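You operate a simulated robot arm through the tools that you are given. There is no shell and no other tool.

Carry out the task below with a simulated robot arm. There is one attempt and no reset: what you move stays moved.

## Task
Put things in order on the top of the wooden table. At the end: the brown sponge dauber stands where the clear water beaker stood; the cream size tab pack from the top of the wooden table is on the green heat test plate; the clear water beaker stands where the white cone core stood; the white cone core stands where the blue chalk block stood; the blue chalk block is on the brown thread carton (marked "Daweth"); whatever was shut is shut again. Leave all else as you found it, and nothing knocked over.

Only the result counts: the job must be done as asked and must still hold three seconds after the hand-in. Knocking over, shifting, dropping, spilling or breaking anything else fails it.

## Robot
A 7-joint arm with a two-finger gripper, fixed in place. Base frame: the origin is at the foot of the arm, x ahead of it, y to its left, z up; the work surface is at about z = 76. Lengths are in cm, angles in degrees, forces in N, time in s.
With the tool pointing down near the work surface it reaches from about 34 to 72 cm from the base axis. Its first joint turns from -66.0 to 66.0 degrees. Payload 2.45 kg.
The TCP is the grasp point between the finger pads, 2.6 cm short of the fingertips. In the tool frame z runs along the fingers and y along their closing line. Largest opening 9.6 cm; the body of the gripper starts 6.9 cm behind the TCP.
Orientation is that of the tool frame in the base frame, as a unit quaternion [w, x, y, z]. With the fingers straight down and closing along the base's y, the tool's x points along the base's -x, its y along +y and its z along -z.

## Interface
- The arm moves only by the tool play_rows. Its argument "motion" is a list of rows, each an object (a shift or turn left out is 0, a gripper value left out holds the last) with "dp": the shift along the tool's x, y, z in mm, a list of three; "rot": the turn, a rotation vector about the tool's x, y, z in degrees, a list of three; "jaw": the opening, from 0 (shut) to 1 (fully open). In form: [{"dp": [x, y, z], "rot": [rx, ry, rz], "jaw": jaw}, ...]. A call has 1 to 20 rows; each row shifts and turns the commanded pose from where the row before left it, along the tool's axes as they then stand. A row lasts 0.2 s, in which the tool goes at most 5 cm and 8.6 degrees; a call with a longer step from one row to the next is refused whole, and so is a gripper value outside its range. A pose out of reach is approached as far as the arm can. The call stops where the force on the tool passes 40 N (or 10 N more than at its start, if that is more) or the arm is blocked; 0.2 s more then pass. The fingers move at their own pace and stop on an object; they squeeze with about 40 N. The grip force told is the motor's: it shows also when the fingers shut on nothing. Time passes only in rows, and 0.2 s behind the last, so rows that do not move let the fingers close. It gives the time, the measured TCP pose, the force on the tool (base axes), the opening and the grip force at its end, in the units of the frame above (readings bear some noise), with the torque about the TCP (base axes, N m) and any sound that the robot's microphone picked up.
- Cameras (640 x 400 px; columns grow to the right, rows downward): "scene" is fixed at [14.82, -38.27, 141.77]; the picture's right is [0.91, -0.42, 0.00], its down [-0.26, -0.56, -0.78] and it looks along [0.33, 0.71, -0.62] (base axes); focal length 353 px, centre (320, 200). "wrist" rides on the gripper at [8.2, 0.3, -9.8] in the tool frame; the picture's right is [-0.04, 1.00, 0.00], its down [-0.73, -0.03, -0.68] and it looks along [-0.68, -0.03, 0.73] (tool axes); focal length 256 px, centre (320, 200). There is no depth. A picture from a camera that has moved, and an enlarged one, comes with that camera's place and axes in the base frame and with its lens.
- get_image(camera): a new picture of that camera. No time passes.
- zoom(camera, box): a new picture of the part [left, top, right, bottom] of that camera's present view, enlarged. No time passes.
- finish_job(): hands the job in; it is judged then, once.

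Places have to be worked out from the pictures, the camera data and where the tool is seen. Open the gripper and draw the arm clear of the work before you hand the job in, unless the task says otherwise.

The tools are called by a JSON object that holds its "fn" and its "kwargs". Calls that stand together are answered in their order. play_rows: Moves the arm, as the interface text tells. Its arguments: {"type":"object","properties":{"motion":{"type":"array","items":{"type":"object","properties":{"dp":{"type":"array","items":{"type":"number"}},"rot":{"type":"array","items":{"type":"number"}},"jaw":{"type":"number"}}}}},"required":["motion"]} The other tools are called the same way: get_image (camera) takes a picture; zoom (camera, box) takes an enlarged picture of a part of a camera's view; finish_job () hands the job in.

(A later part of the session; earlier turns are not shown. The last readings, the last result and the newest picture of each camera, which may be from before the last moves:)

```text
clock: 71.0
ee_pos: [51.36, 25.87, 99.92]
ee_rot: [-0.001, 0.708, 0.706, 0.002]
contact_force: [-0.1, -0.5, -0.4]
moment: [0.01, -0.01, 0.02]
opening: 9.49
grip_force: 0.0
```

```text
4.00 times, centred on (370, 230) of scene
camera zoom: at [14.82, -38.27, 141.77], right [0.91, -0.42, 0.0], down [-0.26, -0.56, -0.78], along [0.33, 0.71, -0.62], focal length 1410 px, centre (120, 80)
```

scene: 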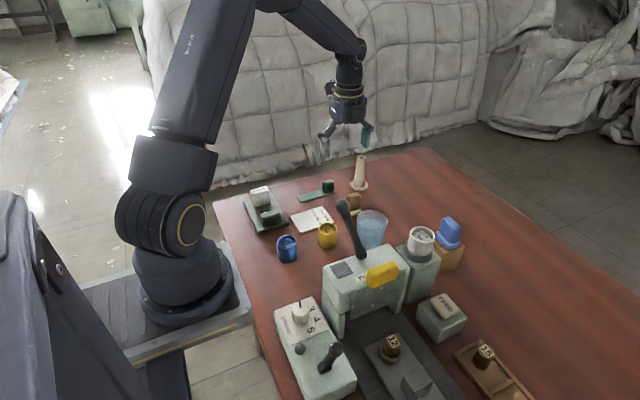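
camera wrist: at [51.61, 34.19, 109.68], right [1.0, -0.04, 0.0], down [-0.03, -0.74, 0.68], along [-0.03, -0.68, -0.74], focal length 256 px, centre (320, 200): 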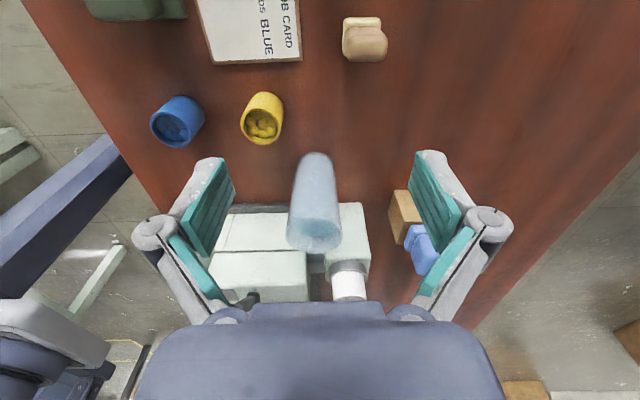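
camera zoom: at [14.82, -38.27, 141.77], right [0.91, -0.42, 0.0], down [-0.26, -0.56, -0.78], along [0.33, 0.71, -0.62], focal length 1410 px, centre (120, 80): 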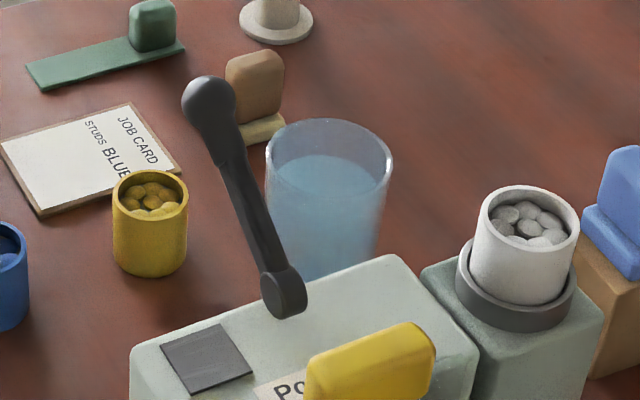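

The beaker is ≈(49.9, 10.2), rim Ø≈6.9 cm at z≈89.6, base Ø≈5.7 cm. I need the clearance to the machine column and lever, so I raise and shift to look straight down on that gap.

{"fn": "play_rows", "kwargs": {"motion": [{"dp": [0, 0, -45], "jaw": 0.5}, {"dp": [0, 0, -45]}, {"dp": [-45, 0, 0]}, {"dp": [-45, 0, 0]}, {"dp": [-45, 0, 0]}, {"dp": [-45, 0, 0]}, {"dp": [-20, 0, 0]}, {"dp": [0, 0, 0]}]}}

{"fn": "get_image", "kwargs": {"camera": "wrist"}}

{"fn": "zoom", "kwargs": {"camera": "wrist", "box": [200, 0, 440, 180]}}

```text
clock: 72.8
ee_pos: [51.3, 6.2, 108.75]
ee_rot: [0.0, 0.707, 0.708, 0.002]
contact_force: [0.6, 0.0, 0.0]
moment: [0.0, -0.04, -0.02]
opening: 4.81
grip_force: 0.1
```

```text
taken
camera wrist: at [51.56, 14.35, 118.53], right [1.0, -0.04, 0.0], down [-0.03, -0.74, 0.68], along [-0.03, -0.68, -0.74], focal length 256 px, centre (320, 200)
```

wrist: 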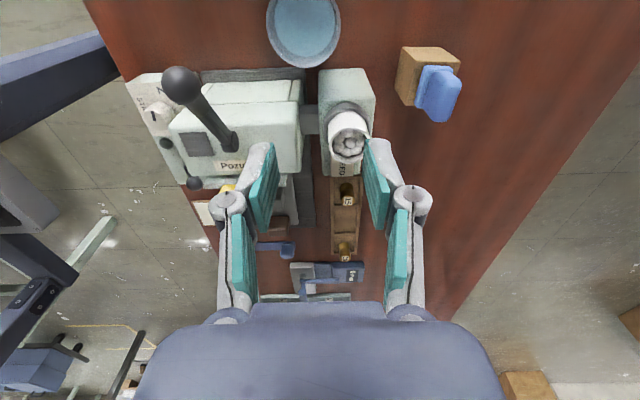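

```text
2.22 times, centred on (320, 90) of wrist
camera zoom: at [51.56, 14.35, 118.53], right [1.0, -0.04, 0.0], down [-0.03, -0.74, 0.68], along [-0.03, -0.68, -0.74], focal length 569 px, centre (320, 444)
```

zoom: 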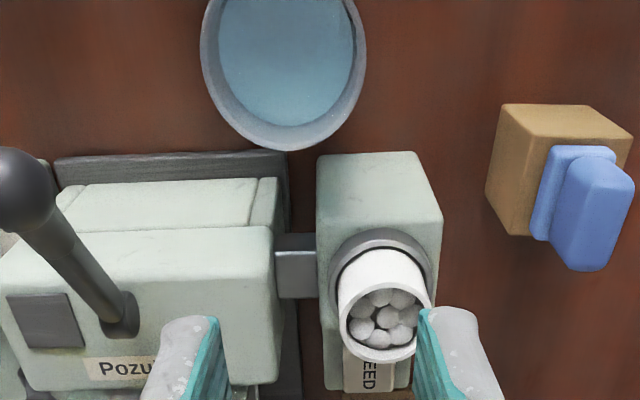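

From above: column face is at y≈2.4, lever knob at (41.2, 8.1, 98.7) with radius 1.4, beaker centre (49.8, 10.1). I go above the beaker with heading 70° so both fingers clear the lever and column.

{"fn": "play_rows", "kwargs": {"motion": [{"dp": [39, -15, 0], "jaw": 0.86}, {"rot": [0, 0, 8]}, {"rot": [0, 0, 8]}, {"rot": [0, 0, 4]}, {"dp": [0, 0, 0]}, {"dp": [0, 0, 0]}]}}

{"fn": "get_image", "kwargs": {"camera": "wrist"}}

{"fn": "get_image", "kwargs": {"camera": "scene"}}

```text
clock: 74.2
ee_pos: [49.91, 9.73, 108.87]
ee_rot: [-0.001, 0.819, 0.574, 0.002]
contact_force: [0.4, -0.4, 0.6]
moment: [-0.02, 0.0, -0.01]
opening: 8.28
grip_force: 0.0
```

```text
taken
camera wrist: at [52.88, 17.43, 118.63], right [0.93, -0.38, 0.0], down [-0.28, -0.68, 0.68], along [-0.26, -0.63, -0.74], focal length 256 px, centre (320, 200)
```

wrist: 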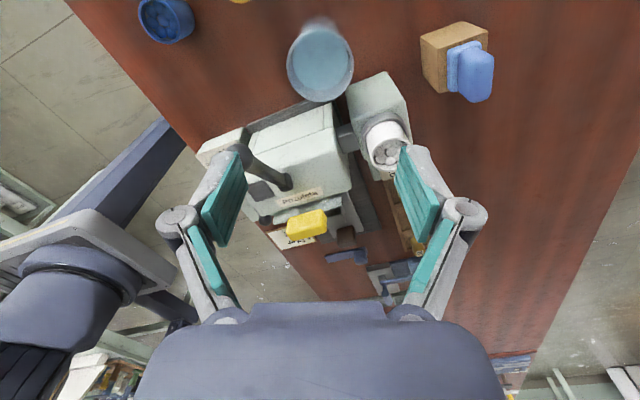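

```text
taken
```

scene: 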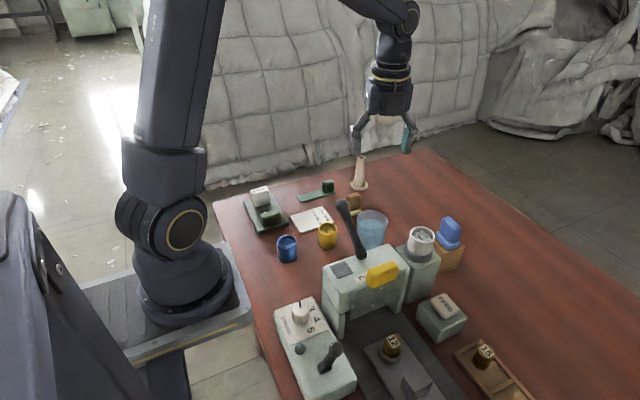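

Beaker centre reads (49.9, 10.2). I make a 4 mm correction and descend to z≈96 before entering around the rim.

{"fn": "play_rows", "kwargs": {"motion": [{"dp": [4.2, -0.5, 0]}, {"dp": [0, 0, 30]}, {"dp": [0, 0, 30]}, {"dp": [0, 0, 30]}, {"dp": [0, 0, 30]}, {"dp": [0, 0, 0]}]}}

{"fn": "get_image", "kwargs": {"camera": "wrist"}}

{"fn": "zoom", "kwargs": {"camera": "scene", "box": [300, 120, 460, 280]}}

```text
clock: 75.6
ee_pos: [50.01, 10.37, 96.6]
ee_rot: [-0.001, 0.819, 0.573, 0.002]
contact_force: [-0.4, 1.1, 0.7]
moment: [0.03, -0.04, -0.04]
opening: 8.24
grip_force: 0.0
```

```text
taken
camera wrist: at [52.99, 17.93, 106.29], right [0.93, -0.38, 0.0], down [-0.28, -0.68, 0.68], along [-0.26, -0.63, -0.74], focal length 256 px, centre (320, 200)
```

wrist: 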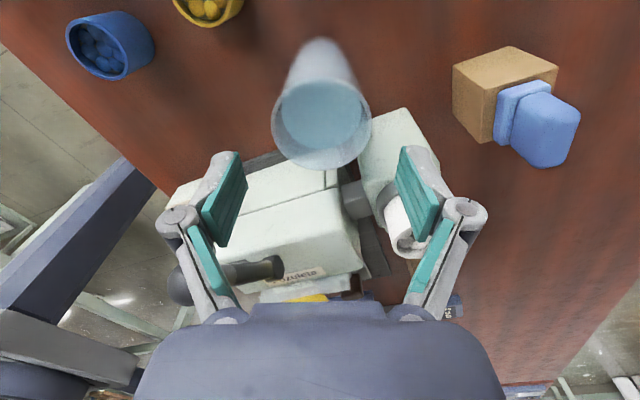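

```text
2.50 times, centred on (380, 200) of scene
camera zoom: at [14.82, -38.27, 141.77], right [0.91, -0.42, 0.0], down [-0.26, -0.56, -0.78], along [0.33, 0.71, -0.62], focal length 882 px, centre (170, 200)
```

zoom: 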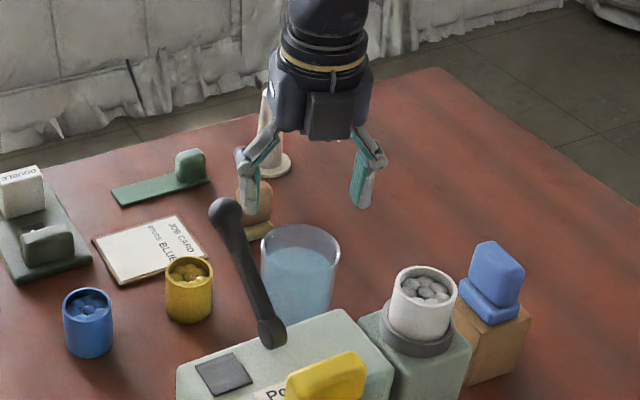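

Laterally the beaker is centred between the fingers. I descend gently so the tips enter around the rim, then check.

{"fn": "play_rows", "kwargs": {"motion": [{"dp": [0, 0, 20]}, {"dp": [0, 0, 20]}, {"dp": [0, 0, 20]}, {"dp": [0, 0, 0]}]}}

{"fn": "get_image", "kwargs": {"camera": "wrist"}}

{"fn": "zoom", "kwargs": {"camera": "scene", "box": [320, 140, 440, 260]}}

```text
clock: 76.6
ee_pos: [49.93, 10.12, 90.8]
ee_rot: [-0.001, 0.818, 0.575, 0.001]
contact_force: [0.4, 0.1, 0.4]
moment: [-0.02, 0.01, -0.02]
opening: 8.22
grip_force: 0.1
```

```text
taken
camera wrist: at [52.91, 17.72, 100.49], right [0.93, -0.38, 0.0], down [-0.28, -0.68, 0.68], along [-0.26, -0.63, -0.74], focal length 256 px, centre (320, 200)
```

wrist: 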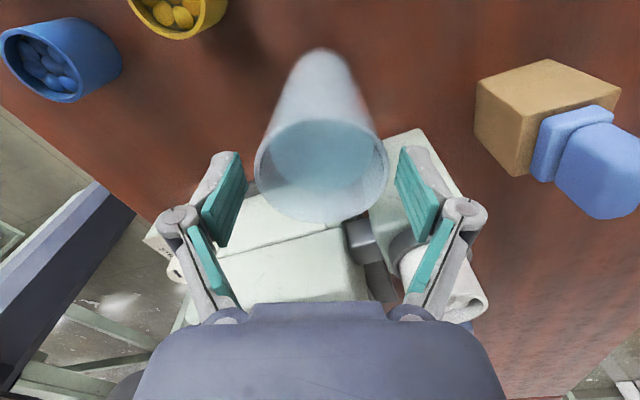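

```text
3.33 times, centred on (380, 200) of scene
camera zoom: at [14.82, -38.27, 141.77], right [0.91, -0.42, 0.0], down [-0.26, -0.56, -0.78], along [0.33, 0.71, -0.62], focal length 1175 px, centre (120, 200)
```

zoom: 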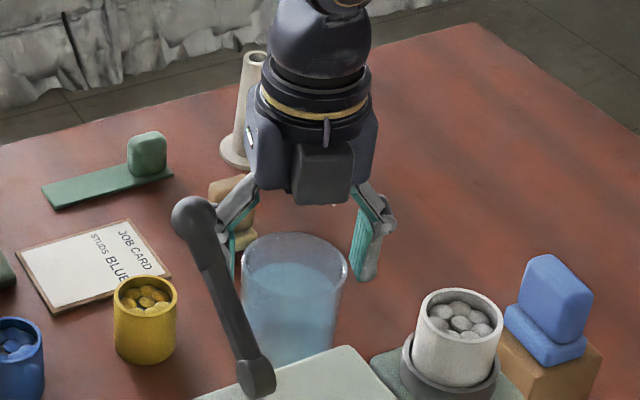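

Centred well on the rim. I continue down to z≈84.7.

{"fn": "play_rows", "kwargs": {"motion": [{"dp": [0, 0, 15]}, {"dp": [0, 0, 15]}, {"dp": [0, 0, 15]}, {"dp": [0, 0, 15]}, {"dp": [0, 0, 0]}]}}

{"fn": "get_image", "kwargs": {"camera": "wrist"}}

{"fn": "zoom", "kwargs": {"camera": "scene", "box": [320, 140, 440, 260]}}

```text
clock: 77.8
ee_pos: [50.09, 10.28, 84.95]
ee_rot: [-0.001, 0.819, 0.574, 0.004]
contact_force: [1.3, -1.3, 24.4]
moment: [-0.03, 0.04, -0.14]
opening: 8.58
grip_force: 21.4
```

```text
taken
camera wrist: at [53.04, 17.93, 94.68], right [0.93, -0.38, 0.0], down [-0.28, -0.68, 0.67], along [-0.25, -0.62, -0.74], focal length 256 px, centre (320, 200)
```

wrist: 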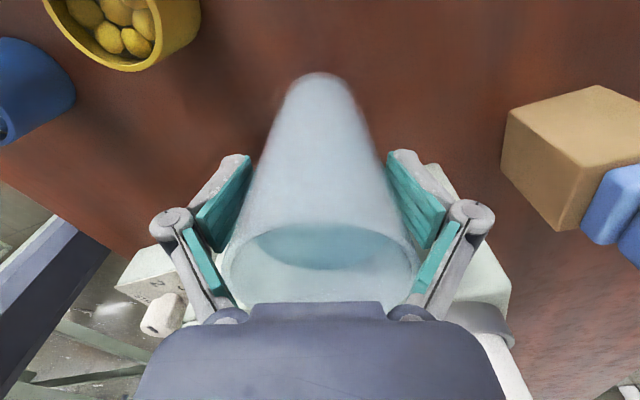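

```text
3.33 times, centred on (380, 200) of scene
camera zoom: at [14.78, -38.28, 141.77], right [0.91, -0.42, 0.0], down [-0.26, -0.56, -0.78], along [0.33, 0.71, -0.62], focal length 1175 px, centre (120, 200)
```

zoom: 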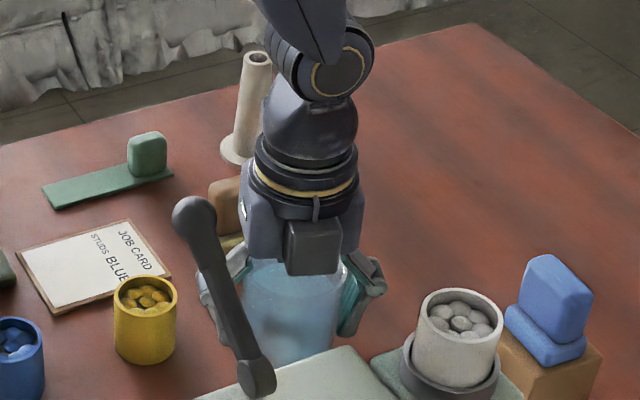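

The rim is wedging against the upper finger links (24 N). I back up 2.2 cm so the pads grip the upper beaker wall instead.

{"fn": "play_rows", "kwargs": {"motion": [{"dp": [0, 0, -6]}, {"dp": [0, 0, -8]}, {"dp": [0, 0, -8]}, {"dp": [0, 0, 0]}]}}

{"fn": "get_image", "kwargs": {"camera": "wrist"}}

{"fn": "zoom", "kwargs": {"camera": "scene", "box": [320, 140, 440, 260]}}

```text
clock: 78.8
ee_pos: [50.0, 10.38, 86.99]
ee_rot: [-0.001, 0.818, 0.575, 0.003]
contact_force: [-0.9, 0.4, 0.2]
moment: [0.0, 0.01, 0.02]
opening: 8.27
grip_force: 0.1
```

```text
taken
camera wrist: at [53.01, 17.94, 96.8], right [0.93, -0.38, 0.0], down [-0.28, -0.68, 0.68], along [-0.26, -0.63, -0.74], focal length 256 px, centre (320, 200)
```

wrist: 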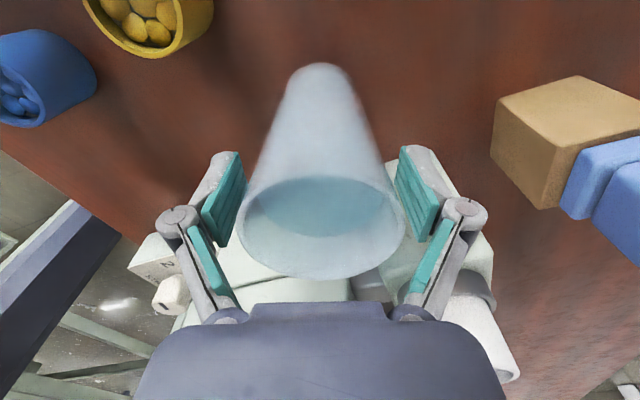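

```text
3.33 times, centred on (380, 200) of scene
camera zoom: at [14.82, -38.27, 141.77], right [0.91, -0.42, 0.0], down [-0.26, -0.56, -0.78], along [0.33, 0.71, -0.62], focal length 1175 px, centre (120, 200)
```

zoom: 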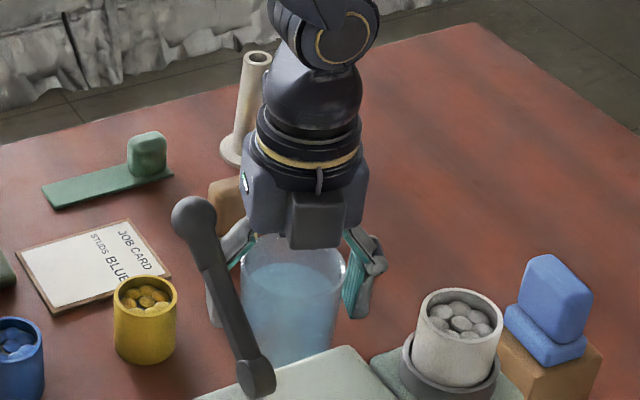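

Free of contact at z=87. Now I close on the beaker.

{"fn": "play_rows", "kwargs": {"motion": [{"jaw": 0.8}, {"jaw": 0.74}, {"jaw": 0.68}, {"jaw": 0.6}, {"jaw": 0.5}, {"jaw": 0.5}]}}

{"fn": "get_image", "kwargs": {"camera": "wrist"}}

{"fn": "zoom", "kwargs": {"camera": "scene", "box": [320, 140, 440, 260]}}

```text
clock: 80.2
ee_pos: [49.95, 10.21, 87.08]
ee_rot: [-0.001, 0.819, 0.574, 0.001]
contact_force: [-1.8, -0.5, 5.9]
moment: [-0.1, 0.17, -0.09]
opening: 6.61
grip_force: 39.7
```

```text
taken
camera wrist: at [53.02, 17.93, 96.82], right [0.93, -0.38, 0.0], down [-0.28, -0.68, 0.68], along [-0.26, -0.63, -0.74], focal length 256 px, centre (320, 200)
```

wrist: 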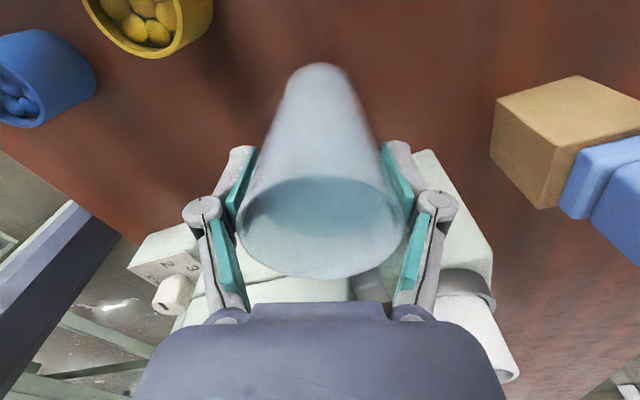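

```text
3.33 times, centred on (380, 200) of scene
camera zoom: at [14.81, -38.27, 141.77], right [0.91, -0.42, 0.0], down [-0.26, -0.56, -0.78], along [0.33, 0.71, -0.62], focal length 1175 px, centre (120, 200)
```

zoom: 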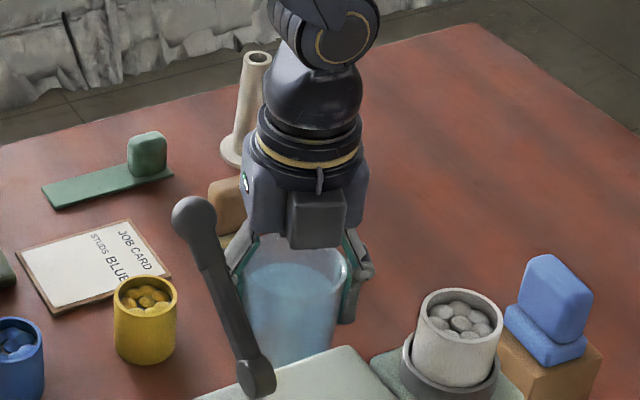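

Beaker gripped (6.6 cm, 40 N). I lift slowly with a gentle ramp, 1.5 cm first, to confirm it comes up level.

{"fn": "play_rows", "kwargs": {"motion": [{"dp": [0, 0, -1]}, {"dp": [0, 0, -2]}, {"dp": [0, 0, -3]}, {"dp": [0, 0, -4]}, {"dp": [0, 0, -3]}, {"dp": [0, 0, -2]}, {"dp": [0, 0, -1]}, {"dp": [0, 0, 0]}]}}

{"fn": "zoom", "kwargs": {"camera": "scene", "box": [320, 140, 440, 260]}}

{"fn": "get_image", "kwargs": {"camera": "wrist"}}

```text
clock: 82.0
ee_pos: [50.12, 10.49, 88.53]
ee_rot: [0.0, 0.819, 0.574, 0.001]
contact_force: [0.2, 0.1, -3.7]
moment: [0.0, -0.02, 0.02]
opening: 6.58
grip_force: 40.1
```

```text
3.33 times, centred on (380, 200) of scene
camera zoom: at [14.82, -38.27, 141.77], right [0.91, -0.42, 0.0], down [-0.26, -0.56, -0.78], along [0.33, 0.71, -0.62], focal length 1175 px, centre (120, 200)
```

zoom: 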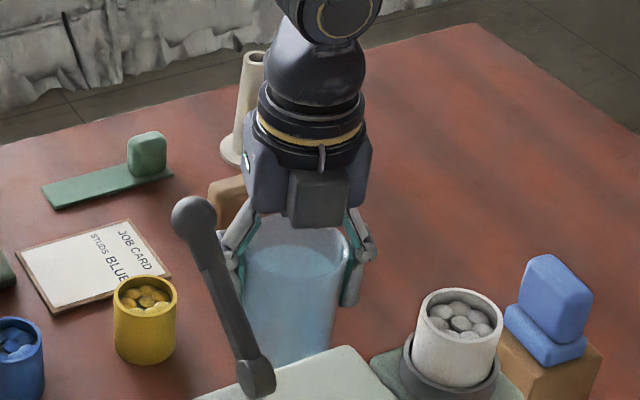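

```text
taken
camera wrist: at [53.02, 18.0, 98.41], right [0.93, -0.38, 0.0], down [-0.28, -0.68, 0.68], along [-0.26, -0.63, -0.74], focal length 256 px, centre (320, 200)
```

wrist: 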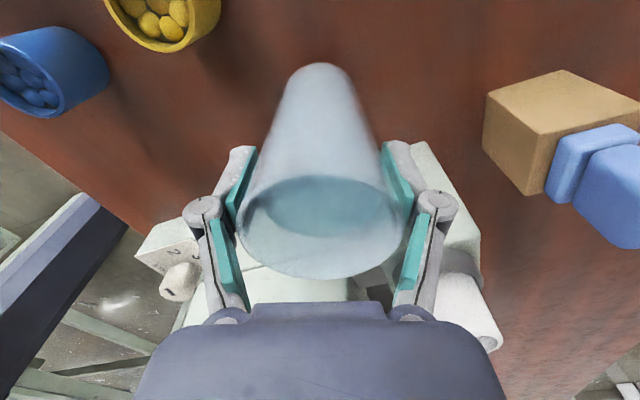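

It came up level (weight ~3.7 N). I continue lifting smoothly by 9 cm so that the beaker's bottom clears the yellow cup.

{"fn": "play_rows", "kwargs": {"motion": [{"dp": [0, 0, -2]}, {"dp": [0, 0, -4]}, {"dp": [0, 0, -7]}, {"dp": [0, 0, -9]}, {"dp": [0, 0, -10]}, {"dp": [0, 0, -10]}, {"dp": [0, 0, -10]}, {"dp": [0, 0, -10]}, {"dp": [0, 0, -10]}, {"dp": [0, 0, -8]}, {"dp": [0, 0, -6]}, {"dp": [0, 0, -3]}, {"dp": [0, 0, -1]}, {"dp": [0, 0, 0]}]}}

{"fn": "zoom", "kwargs": {"camera": "scene", "box": [280, 100, 440, 260]}}

```text
clock: 85.0
ee_pos: [49.98, 10.22, 97.66]
ee_rot: [0.0, 0.819, 0.574, 0.002]
contact_force: [-0.1, 0.7, -4.4]
moment: [0.01, 0.01, -0.01]
opening: 6.57
grip_force: 39.9
```

```text
2.50 times, centred on (360, 180) of scene
camera zoom: at [14.82, -38.27, 141.77], right [0.91, -0.42, 0.0], down [-0.26, -0.56, -0.78], along [0.33, 0.71, -0.62], focal length 882 px, centre (220, 250)
```

zoom: 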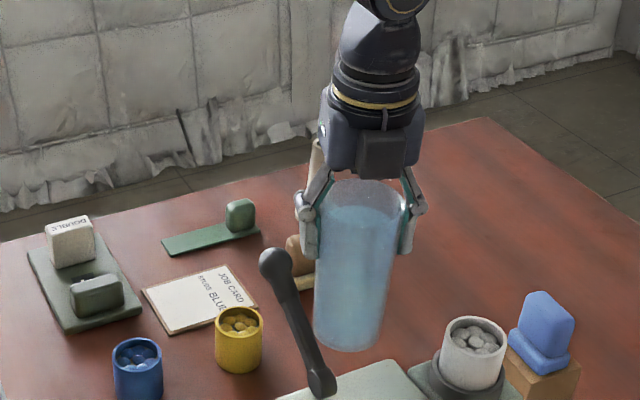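

Now a smooth horizontal carry to above the job card spot (43.6, 29.85).

{"fn": "play_rows", "kwargs": {"motion": [{"dp": [1.58, -1.23, 0]}, {"dp": [3.15, -2.46, 0]}, {"dp": [5.52, -4.31, 0]}, {"dp": [7.88, -6.16, 0]}, {"dp": [10.54, -8.24, 0]}, {"dp": [10.54, -8.24, 0]}, {"dp": [10.54, -8.24, 0]}, {"dp": [10.54, -8.24, 0]}, {"dp": [10.54, -8.24, 0]}, {"dp": [10.54, -8.24, 0]}, {"dp": [10.54, -8.24, 0]}, {"dp": [10.54, -8.24, 0]}, {"dp": [10.54, -8.24, 0]}, {"dp": [10.54, -8.24, 0]}, {"dp": [10.54, -8.24, 0]}, {"dp": [10.54, -8.24, 0]}, {"dp": [7.88, -6.16, 0]}, {"dp": [5.52, -4.31, 0]}, {"dp": [3.15, -2.46, 0]}, {"dp": [1.58, -1.23, 0]}]}}

{"fn": "get_image", "kwargs": {"camera": "wrist"}}

{"fn": "zoom", "kwargs": {"camera": "scene", "box": [230, 100, 390, 260]}}

```text
clock: 89.2
ee_pos: [43.69, 29.88, 97.7]
ee_rot: [-0.001, 0.819, 0.574, 0.001]
contact_force: [0.8, 0.7, -3.6]
moment: [0.0, 0.03, -0.03]
opening: 6.6
grip_force: 40.2
```

```text
taken
camera wrist: at [46.61, 37.49, 107.46], right [0.93, -0.38, 0.0], down [-0.28, -0.68, 0.68], along [-0.26, -0.63, -0.74], focal length 256 px, centre (320, 200)
```

wrist: 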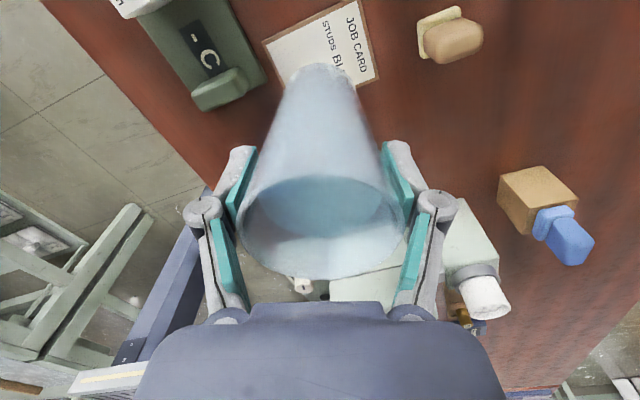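

```text
2.50 times, centred on (310, 180) of scene
camera zoom: at [14.82, -38.27, 141.77], right [0.91, -0.42, 0.0], down [-0.26, -0.56, -0.78], along [0.33, 0.71, -0.62], focal length 882 px, centre (345, 250)
```

zoom: 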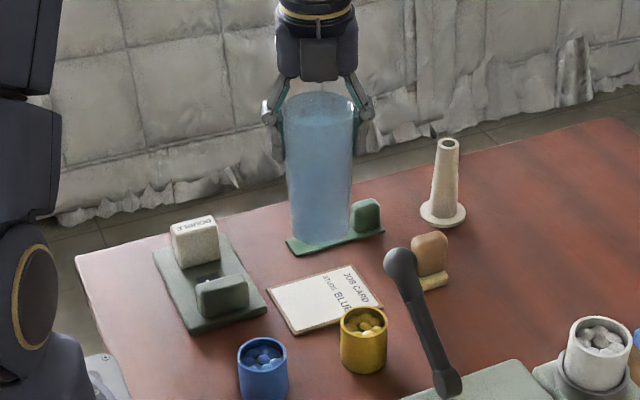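

Directly over the card. I lower smoothly by 9 cm, leaving about 1 cm.

{"fn": "play_rows", "kwargs": {"motion": [{"dp": [0, 0, 2]}, {"dp": [0, 0, 4]}, {"dp": [0, 0, 7]}, {"dp": [0, 0, 9]}, {"dp": [0, 0, 10]}, {"dp": [0, 0, 10]}, {"dp": [0, 0, 10]}, {"dp": [0, 0, 10]}, {"dp": [0, 0, 10]}, {"dp": [0, 0, 8]}, {"dp": [0, 0, 6]}, {"dp": [0, 0, 3]}, {"dp": [0, 0, 1]}, {"dp": [0, 0, 0]}]}}

{"fn": "get_image", "kwargs": {"camera": "wrist"}}

{"fn": "zoom", "kwargs": {"camera": "scene", "box": [250, 140, 370, 260]}}

```text
clock: 92.2
ee_pos: [43.48, 29.84, 88.73]
ee_rot: [-0.001, 0.819, 0.574, 0.002]
contact_force: [-0.7, 0.1, -4.6]
moment: [0.01, -0.02, -0.03]
opening: 6.58
grip_force: 40.2
```

```text
taken
camera wrist: at [46.56, 37.54, 98.43], right [0.93, -0.38, 0.0], down [-0.28, -0.68, 0.68], along [-0.26, -0.63, -0.74], focal length 256 px, centre (320, 200)
```

wrist: 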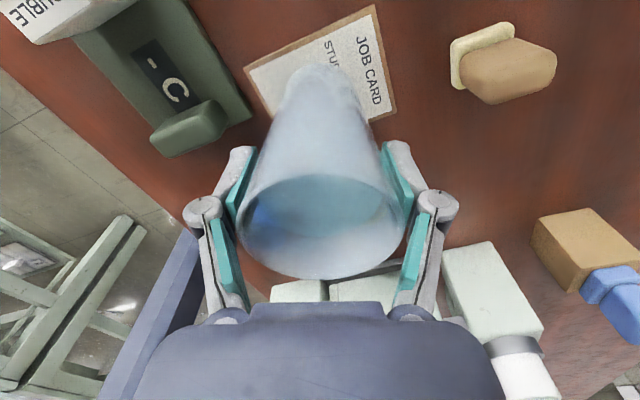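

```text
3.33 times, centred on (310, 200) of scene
camera zoom: at [14.82, -38.27, 141.77], right [0.91, -0.42, 0.0], down [-0.26, -0.56, -0.78], along [0.33, 0.71, -0.62], focal length 1175 px, centre (353, 200)
```

zoom: 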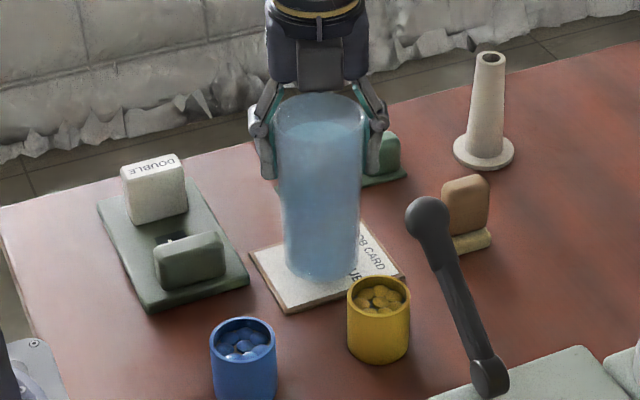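

The beaker's footprint matches the cone's original spot within a few millimetres. I lower the rest in small steps.

{"fn": "play_rows", "kwargs": {"motion": [{"dp": [0, 0, 2]}, {"dp": [0, 0, 3]}, {"dp": [0, 0, 2]}, {"dp": [0, 0, 1]}, {"dp": [0, 0, 0]}]}}

{"fn": "play_rows", "kwargs": {"motion": [{"dp": [0, 0, 1.5]}, {"dp": [0, 0, 0]}]}}

```text
clock: 93.4
ee_pos: [43.61, 29.91, 87.84]
ee_rot: [-0.001, 0.819, 0.574, 0.001]
contact_force: [0.2, 0.1, -4.1]
moment: [0.02, -0.01, -0.02]
opening: 6.59
grip_force: 40.3
```

```text
clock: 94.0
ee_pos: [43.78, 29.98, 87.76]
ee_rot: [-0.001, 0.819, 0.574, 0.002]
contact_force: [0.0, 0.5, -3.8]
moment: [0.0, 0.02, 0.01]
opening: 6.61
grip_force: 39.6
```

Still hanging free (−4 N). I go on in 1.5 mm steps, one at a time.

{"fn": "play_rows", "kwargs": {"motion": [{"dp": [0, 0, 1.5]}, {"dp": [0, 0, 0]}]}}

```text
clock: 94.6
ee_pos: [43.7, 30.04, 87.52]
ee_rot: [-0.001, 0.819, 0.574, 0.001]
contact_force: [0.3, -0.7, -3.6]
moment: [-0.01, 0.03, 0.0]
opening: 6.58
grip_force: 39.7
```

{"fn": "play_rows", "kwargs": {"motion": [{"dp": [0, 0, 1.2]}, {"dp": [0, 0, 0]}]}}

```text
clock: 95.2
ee_pos: [43.51, 29.89, 87.53]
ee_rot: [-0.001, 0.819, 0.574, 0.002]
contact_force: [0.3, 0.3, -4.3]
moment: [0.0, -0.01, -0.03]
opening: 6.56
grip_force: 40.1
```

Not yet touching; continuing.

{"fn": "play_rows", "kwargs": {"motion": [{"dp": [0, 0, 1.2]}, {"dp": [0, 0, 0]}]}}

```text
clock: 95.8
ee_pos: [43.51, 29.91, 87.47]
ee_rot: [-0.002, 0.819, 0.574, 0.002]
contact_force: [-3.8, -3.1, 17.4]
moment: [-0.65, 0.44, -0.16]
opening: 6.57
grip_force: 39.7
```

Contact (17 N). I relieve slightly and open gently.

{"fn": "play_rows", "kwargs": {"motion": [{"dp": [0, 0, -0.7]}, {"dp": [0, 0, 0], "jaw": 0.72}, {"jaw": 0.75}, {"jaw": 0.8}, {"jaw": 0.86}, {"jaw": 0.86}]}}

{"fn": "get_image", "kwargs": {"camera": "wrist"}}

{"fn": "zoom", "kwargs": {"camera": "scene", "box": [250, 140, 370, 260]}}

```text
clock: 97.2
ee_pos: [43.62, 29.77, 87.45]
ee_rot: [-0.001, 0.819, 0.574, 0.002]
contact_force: [-0.7, 0.4, -0.8]
moment: [0.03, 0.0, 0.02]
opening: 8.27
grip_force: 0.1
```

```text
taken
camera wrist: at [46.56, 37.46, 97.22], right [0.93, -0.38, 0.0], down [-0.28, -0.68, 0.68], along [-0.26, -0.63, -0.74], focal length 256 px, centre (320, 200)
```

wrist: 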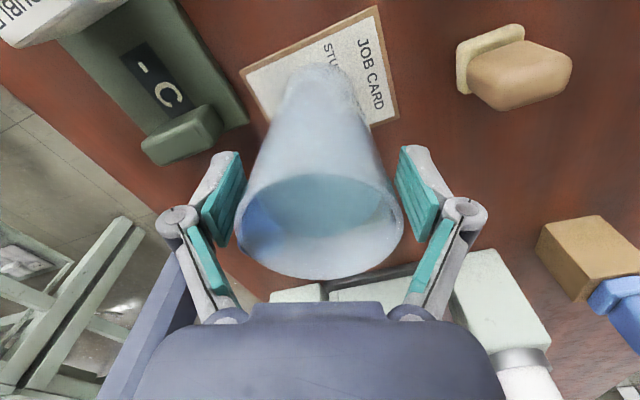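

```text
3.33 times, centred on (310, 200) of scene
camera zoom: at [14.82, -38.27, 141.77], right [0.91, -0.42, 0.0], down [-0.26, -0.56, -0.78], along [0.33, 0.71, -0.62], focal length 1175 px, centre (353, 200)
```

zoom: 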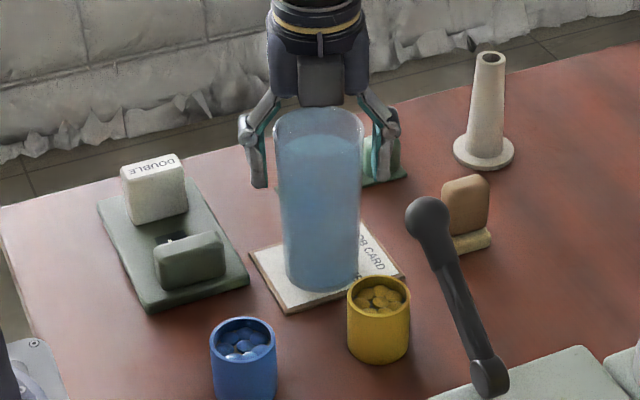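

The beaker stands on the card. I rise slowly straight up, turn to heading 90° and move above the dauber.

{"fn": "play_rows", "kwargs": {"motion": [{"dp": [0, 0, -5]}, {"dp": [0, 0, -15]}, {"dp": [0, 0, -30]}, {"dp": [0, 0, -30]}, {"dp": [0, 0, -30]}, {"dp": [0, 0, -30]}, {"rot": [0, 0, -8]}, {"rot": [0, 0, -8]}, {"rot": [0, 0, -4]}, {"dp": [-6, 39, 0]}, {"dp": [-6, 39, 0]}, {"dp": [-6, 39, 0]}, {"dp": [0, 0, 0], "jaw": 0.6}, {"dp": [0, 0, 0]}]}}

{"fn": "get_image", "kwargs": {"camera": "wrist"}}

{"fn": "get_image", "kwargs": {"camera": "scene"}}

```text
clock: 100.2
ee_pos: [55.3, 28.11, 101.19]
ee_rot: [-0.001, 0.707, 0.708, 0.001]
contact_force: [0.1, 0.1, 0.2]
moment: [0.04, 0.02, -0.01]
opening: 5.77
grip_force: 0.0
```

```text
taken
camera wrist: at [55.4, 36.38, 110.97], right [1.0, -0.04, 0.0], down [-0.03, -0.74, 0.68], along [-0.03, -0.68, -0.74], focal length 256 px, centre (320, 200)
```

wrist: 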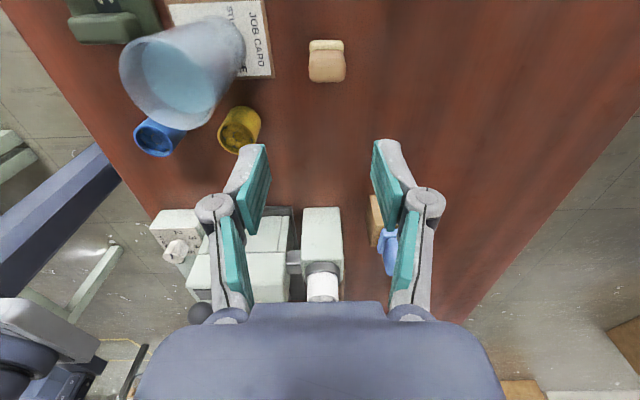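

```text
taken
```

scene: 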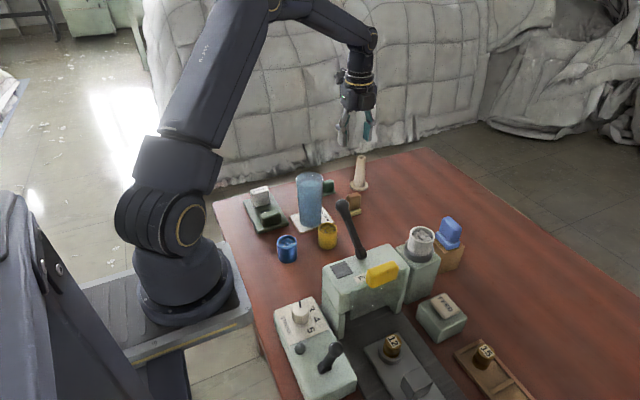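

I zoom in on the dauber for its exact position under the gripper.

{"fn": "zoom", "kwargs": {"camera": "wrist", "box": [280, 20, 380, 110]}}

{"fn": "zoom", "kwargs": {"camera": "scene", "box": [270, 150, 390, 270]}}

```text
4.44 times, centred on (330, 65) of wrist
camera zoom: at [55.4, 36.38, 110.97], right [1.0, -0.04, 0.0], down [-0.03, -0.74, 0.68], along [-0.03, -0.68, -0.74], focal length 1138 px, centre (276, 800)
```

zoom: 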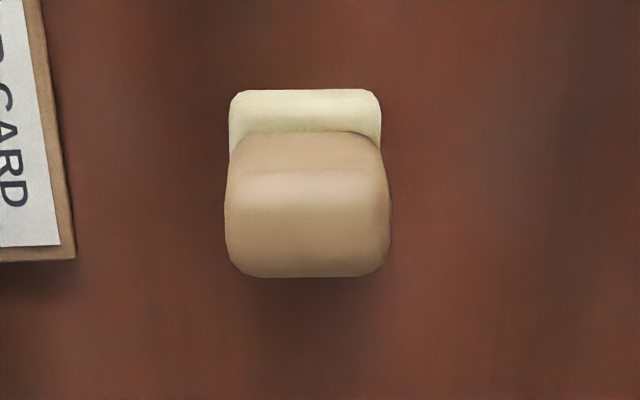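

```text
3.33 times, centred on (330, 210) of scene
camera zoom: at [14.82, -38.27, 141.77], right [0.91, -0.42, 0.0], down [-0.26, -0.56, -0.78], along [0.33, 0.71, -0.62], focal length 1175 px, centre (287, 167)
```

zoom: 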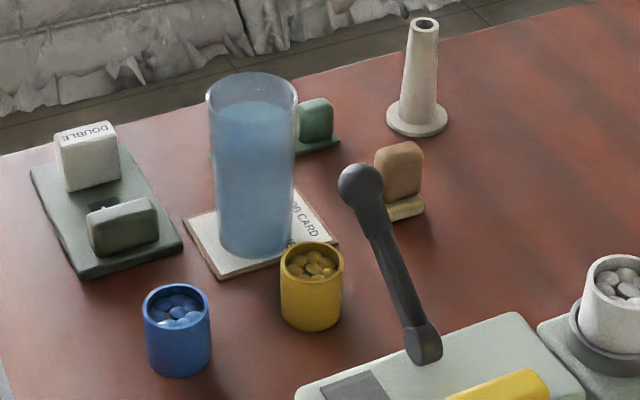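

Dauber centre ≈(55.8, 28.0), handle ~3.75 cm wide in x. I correct by 5 mm and descend toward it.

{"fn": "play_rows", "kwargs": {"motion": [{"dp": [-1, 5, 0]}, {"dp": [0, 0, 36]}, {"dp": [0, 0, 36]}, {"dp": [0, 0, 36]}, {"dp": [0, 0, 36]}, {"dp": [0, 0, 0]}]}}

{"fn": "get_image", "kwargs": {"camera": "wrist"}}

{"fn": "zoom", "kwargs": {"camera": "scene", "box": [300, 130, 420, 250]}}

```text
clock: 101.6
ee_pos: [55.81, 28.05, 87.1]
ee_rot: [-0.001, 0.706, 0.708, 0.002]
contact_force: [-0.2, -0.3, -0.7]
moment: [-0.01, 0.0, 0.03]
opening: 5.76
grip_force: 0.1
```

```text
taken
camera wrist: at [55.92, 36.3, 96.81], right [1.0, -0.04, 0.0], down [-0.03, -0.74, 0.68], along [-0.03, -0.68, -0.74], focal length 256 px, centre (320, 200)
```

wrist: 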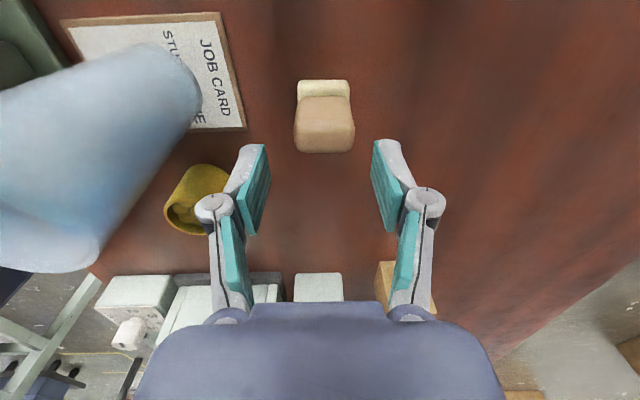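

```text
3.33 times, centred on (360, 190) of scene
camera zoom: at [14.82, -38.27, 141.77], right [0.91, -0.42, 0.0], down [-0.26, -0.56, -0.78], along [0.33, 0.71, -0.62], focal length 1175 px, centre (187, 233)
```

zoom: 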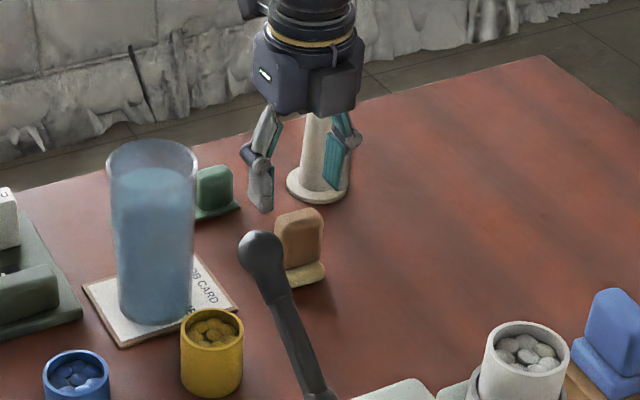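

Almost centred (2 mm shift in x). I descend to z≈80.6 and close on the handle.

{"fn": "play_rows", "kwargs": {"motion": [{"dp": [1, 2, 0]}, {"dp": [0, 0, 22]}, {"dp": [0, 0, 22]}, {"dp": [0, 0, 20]}, {"dp": [0, 0, 0]}, {"jaw": 0.4}, {"jaw": 0.2}, {"jaw": 0.1}, {"jaw": 0.1}]}}

{"fn": "get_image", "kwargs": {"camera": "wrist"}}

{"fn": "zoom", "kwargs": {"camera": "scene", "box": [300, 130, 420, 250]}}

```text
clock: 103.6
ee_pos: [56.2, 28.23, 80.37]
ee_rot: [0.0, 0.706, 0.708, 0.002]
contact_force: [-0.1, 0.5, 0.1]
moment: [-0.01, -0.01, -0.02]
opening: 3.89
grip_force: 39.6
```

```text
taken
camera wrist: at [56.38, 36.39, 90.19], right [1.0, -0.04, 0.0], down [-0.03, -0.74, 0.68], along [-0.03, -0.68, -0.74], focal length 256 px, centre (320, 200)
```

wrist: 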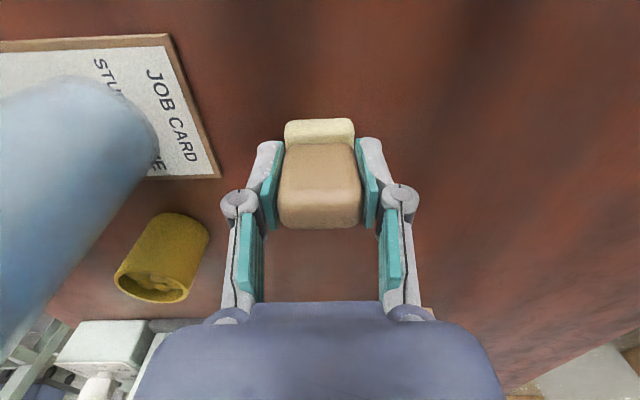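

```text
3.33 times, centred on (360, 190) of scene
camera zoom: at [14.82, -38.27, 141.77], right [0.91, -0.42, 0.0], down [-0.26, -0.56, -0.78], along [0.33, 0.71, -0.62], focal length 1175 px, centre (187, 233)
```

zoom: 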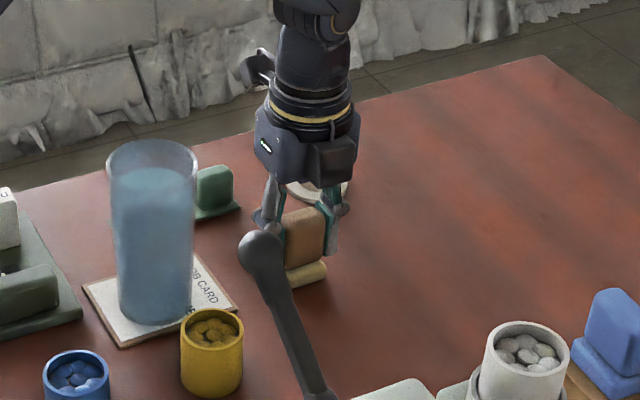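

Dauber gripped at 3.9 cm. I lift to z≈97 and carry it to the beaker's old place (49.9, 10.2).

{"fn": "play_rows", "kwargs": {"motion": [{"dp": [0, 0, -16]}, {"dp": [0, 0, -37]}, {"dp": [0, 0, -37]}, {"dp": [0, 0, -37]}, {"dp": [0, 0, -37]}, {"dp": [-20, -6.9, 0]}, {"dp": [-36, -12.4, 0]}, {"dp": [-36, -12.4, 0]}, {"dp": [-36, -12.4, 0]}, {"dp": [-36, -12.4, 0]}, {"dp": [-16, -5.5, 0]}, {"dp": [0, 0, 0]}]}}

{"fn": "get_image", "kwargs": {"camera": "wrist"}}

{"fn": "zoom", "kwargs": {"camera": "scene", "box": [300, 130, 460, 290]}}

```text
clock: 106.2
ee_pos: [49.76, 10.17, 96.8]
ee_rot: [-0.001, 0.707, 0.708, 0.002]
contact_force: [-0.8, -0.3, -0.6]
moment: [0.0, -0.02, 0.0]
opening: 3.87
grip_force: 39.8
```

```text
taken
camera wrist: at [49.9, 18.37, 106.52], right [1.0, -0.04, 0.0], down [-0.03, -0.74, 0.68], along [-0.03, -0.68, -0.74], focal length 256 px, centre (320, 200)
```

wrist: 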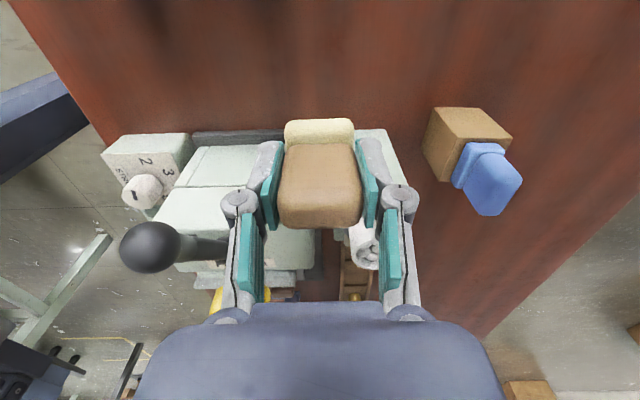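

```text
2.50 times, centred on (380, 210) of scene
camera zoom: at [14.82, -38.27, 141.77], right [0.91, -0.42, 0.0], down [-0.26, -0.56, -0.78], along [0.33, 0.71, -0.62], focal length 882 px, centre (170, 175)
```

zoom: 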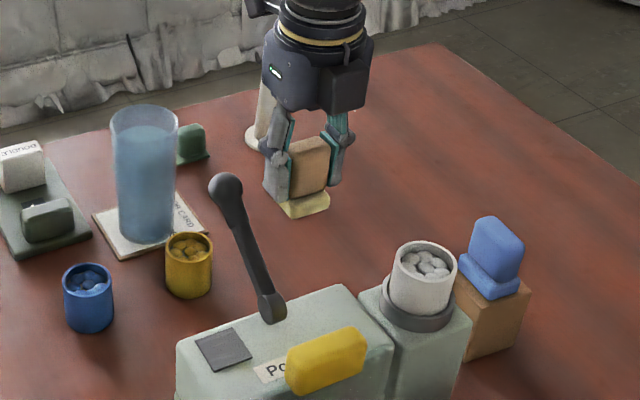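

Clear of the lever (knob at left). I descend to about 1 cm above the table.

{"fn": "play_rows", "kwargs": {"motion": [{"dp": [1, 1, 30]}, {"dp": [0, 0, 35]}, {"dp": [0, 0, 35]}, {"dp": [0, 0, 35]}, {"dp": [0, 0, 17]}, {"dp": [0, 0, 0]}]}}

{"fn": "get_image", "kwargs": {"camera": "wrist"}}

{"fn": "zoom", "kwargs": {"camera": "scene", "box": [300, 150, 440, 290]}}

```text
clock: 107.6
ee_pos: [49.85, 10.12, 81.62]
ee_rot: [-0.001, 0.706, 0.708, 0.002]
contact_force: [-0.3, 0.0, 0.0]
moment: [0.01, 0.0, 0.0]
opening: 3.87
grip_force: 40.4
```

```text
taken
camera wrist: at [50.05, 18.36, 91.46], right [1.0, -0.04, 0.0], down [-0.03, -0.74, 0.68], along [-0.03, -0.68, -0.74], focal length 256 px, centre (320, 200)
```

wrist: 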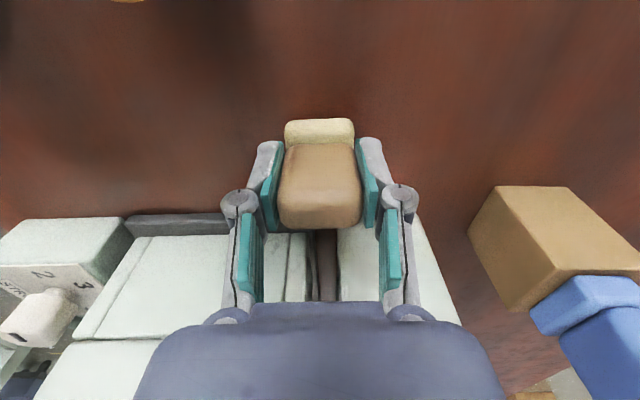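

```text
2.86 times, centred on (370, 220) of scene
camera zoom: at [14.82, -38.27, 141.77], right [0.91, -0.42, 0.0], down [-0.26, -0.56, -0.78], along [0.33, 0.71, -0.62], focal length 1008 px, centre (177, 143)
```

zoom: 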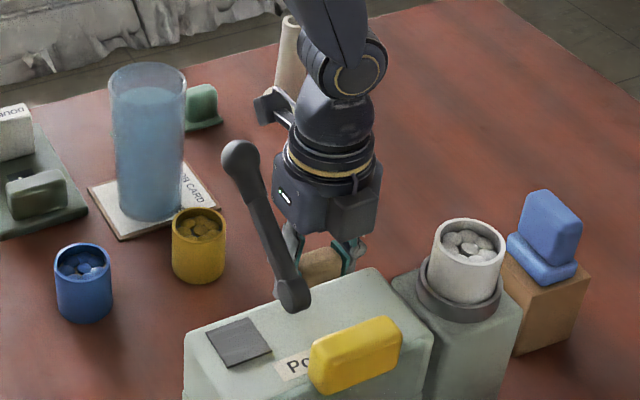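

Good. I lower in small steps to find the table.

{"fn": "play_rows", "kwargs": {"motion": [{"dp": [0, 0, 4]}, {"dp": [0, 0, 3]}, {"dp": [0, 0, 0]}]}}

{"fn": "play_rows", "kwargs": {"motion": [{"dp": [0, 0, 1.5]}, {"dp": [0, 0, 0]}]}}

```text
clock: 108.4
ee_pos: [49.9, 10.26, 81.09]
ee_rot: [0.0, 0.706, 0.708, 0.002]
contact_force: [0.2, 0.3, 0.0]
moment: [0.02, 0.03, 0.02]
opening: 3.87
grip_force: 39.9
```

```text
clock: 109.0
ee_pos: [50.01, 10.2, 80.92]
ee_rot: [-0.001, 0.707, 0.708, 0.002]
contact_force: [0.1, 0.0, -0.3]
moment: [-0.01, 0.01, 0.0]
opening: 3.87
grip_force: 40.1
```

Not touching yet; continuing one small step at a time.

{"fn": "play_rows", "kwargs": {"motion": [{"dp": [0, 0, 1.5]}, {"dp": [0, 0, 0]}]}}

```text
clock: 109.6
ee_pos: [49.91, 10.2, 80.65]
ee_rot: [0.0, 0.706, 0.708, 0.001]
contact_force: [-0.1, 0.3, -0.6]
moment: [-0.01, 0.0, -0.01]
opening: 3.88
grip_force: 40.0
```

{"fn": "play_rows", "kwargs": {"motion": [{"dp": [0, 0, 1.5]}, {"dp": [0, 0, 0]}]}}

```text
clock: 110.2
ee_pos: [49.95, 10.2, 80.79]
ee_rot: [0.0, 0.706, 0.708, 0.002]
contact_force: [-0.6, 0.9, -0.2]
moment: [0.01, 0.05, 0.01]
opening: 3.87
grip_force: 40.0
```

Still free; another step.

{"fn": "play_rows", "kwargs": {"motion": [{"dp": [0, 0, 1.5]}, {"dp": [0, 0, 0]}]}}

```text
clock: 110.8
ee_pos: [49.89, 10.14, 80.47]
ee_rot: [-0.001, 0.707, 0.707, 0.002]
contact_force: [0.1, -0.3, -0.6]
moment: [0.02, -0.05, -0.01]
opening: 3.89
grip_force: 39.4
```

{"fn": "play_rows", "kwargs": {"motion": [{"dp": [0, 0, 1.2]}, {"dp": [0, 0, 0]}]}}

```text
clock: 111.4
ee_pos: [49.88, 10.23, 80.45]
ee_rot: [0.0, 0.706, 0.708, 0.002]
contact_force: [-2.9, -2.8, 11.3]
moment: [-0.08, 0.13, 0.01]
opening: 3.86
grip_force: 39.7
```

Contact (11 N). I relieve half a millimetre and open.

{"fn": "play_rows", "kwargs": {"motion": [{"dp": [0, 0, -0.6]}, {"jaw": 0.44}, {"jaw": 0.5}, {"jaw": 0.58}, {"jaw": 0.62}, {"jaw": 0.62}]}}

{"fn": "get_image", "kwargs": {"camera": "wrist"}}

```text
clock: 112.8
ee_pos: [49.86, 10.13, 80.49]
ee_rot: [0.0, 0.707, 0.708, 0.001]
contact_force: [0.1, -0.3, 0.2]
moment: [0.0, -0.01, -0.02]
opening: 5.94
grip_force: 0.0
```

```text
taken
camera wrist: at [50.12, 18.41, 90.27], right [1.0, -0.04, 0.0], down [-0.03, -0.74, 0.68], along [-0.03, -0.68, -0.74], focal length 256 px, centre (320, 200)
```

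wrist: 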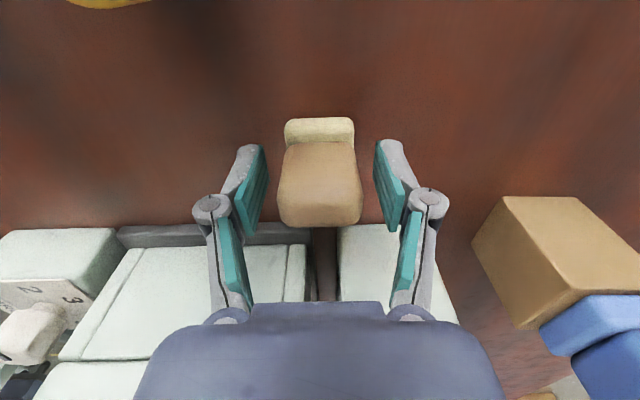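

The dauber stands free. I rise straight up and then retreat toward the start area for a final inspection.

{"fn": "play_rows", "kwargs": {"motion": [{"dp": [0, 0, -10]}, {"dp": [0, 0, -30]}, {"dp": [0, 0, -40]}, {"dp": [0, 0, -40]}, {"dp": [0, 0, -40]}, {"dp": [0, 0, -40]}, {"dp": [0, 0, -40]}, {"dp": [40, 0, 0]}, {"dp": [40, 0, 0]}, {"dp": [40, 0, 0]}, {"dp": [40, 0, 0]}, {"dp": [0, 0, 0]}]}}

{"fn": "get_image", "kwargs": {"camera": "scene"}}

{"fn": "get_image", "kwargs": {"camera": "wrist"}}

{"fn": "zoom", "kwargs": {"camera": "scene", "box": [230, 150, 430, 275]}}

```text
clock: 115.4
ee_pos: [49.66, 26.3, 104.84]
ee_rot: [-0.001, 0.707, 0.708, 0.002]
contact_force: [0.0, 0.1, -0.2]
moment: [0.0, -0.01, -0.01]
opening: 5.95
grip_force: 0.0
```

```text
taken
```

scene: 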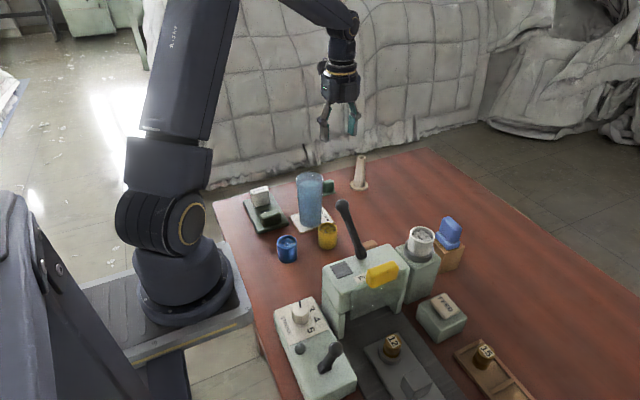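

```text
taken
camera wrist: at [49.81, 34.6, 114.58], right [1.0, -0.04, 0.0], down [-0.03, -0.74, 0.68], along [-0.03, -0.68, -0.74], focal length 256 px, centre (320, 200)
```

wrist: 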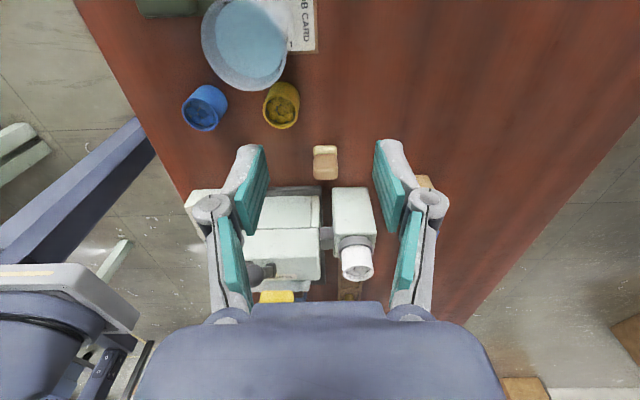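

```text
3.20 times, centred on (330, 212) of scene
camera zoom: at [14.82, -38.27, 141.77], right [0.91, -0.42, 0.0], down [-0.26, -0.56, -0.78], along [0.33, 0.71, -0.62], focal length 1128 px, centre (288, 160)
```

zoom: 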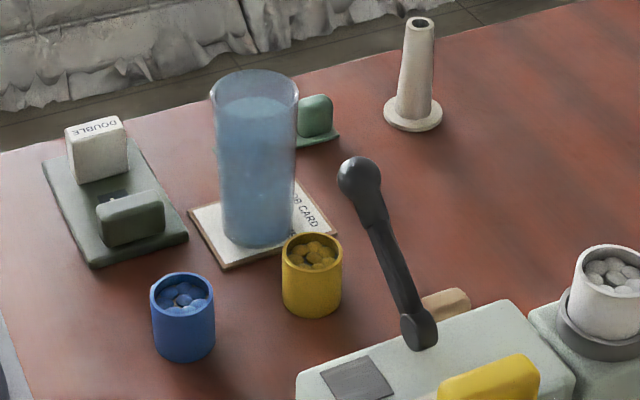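

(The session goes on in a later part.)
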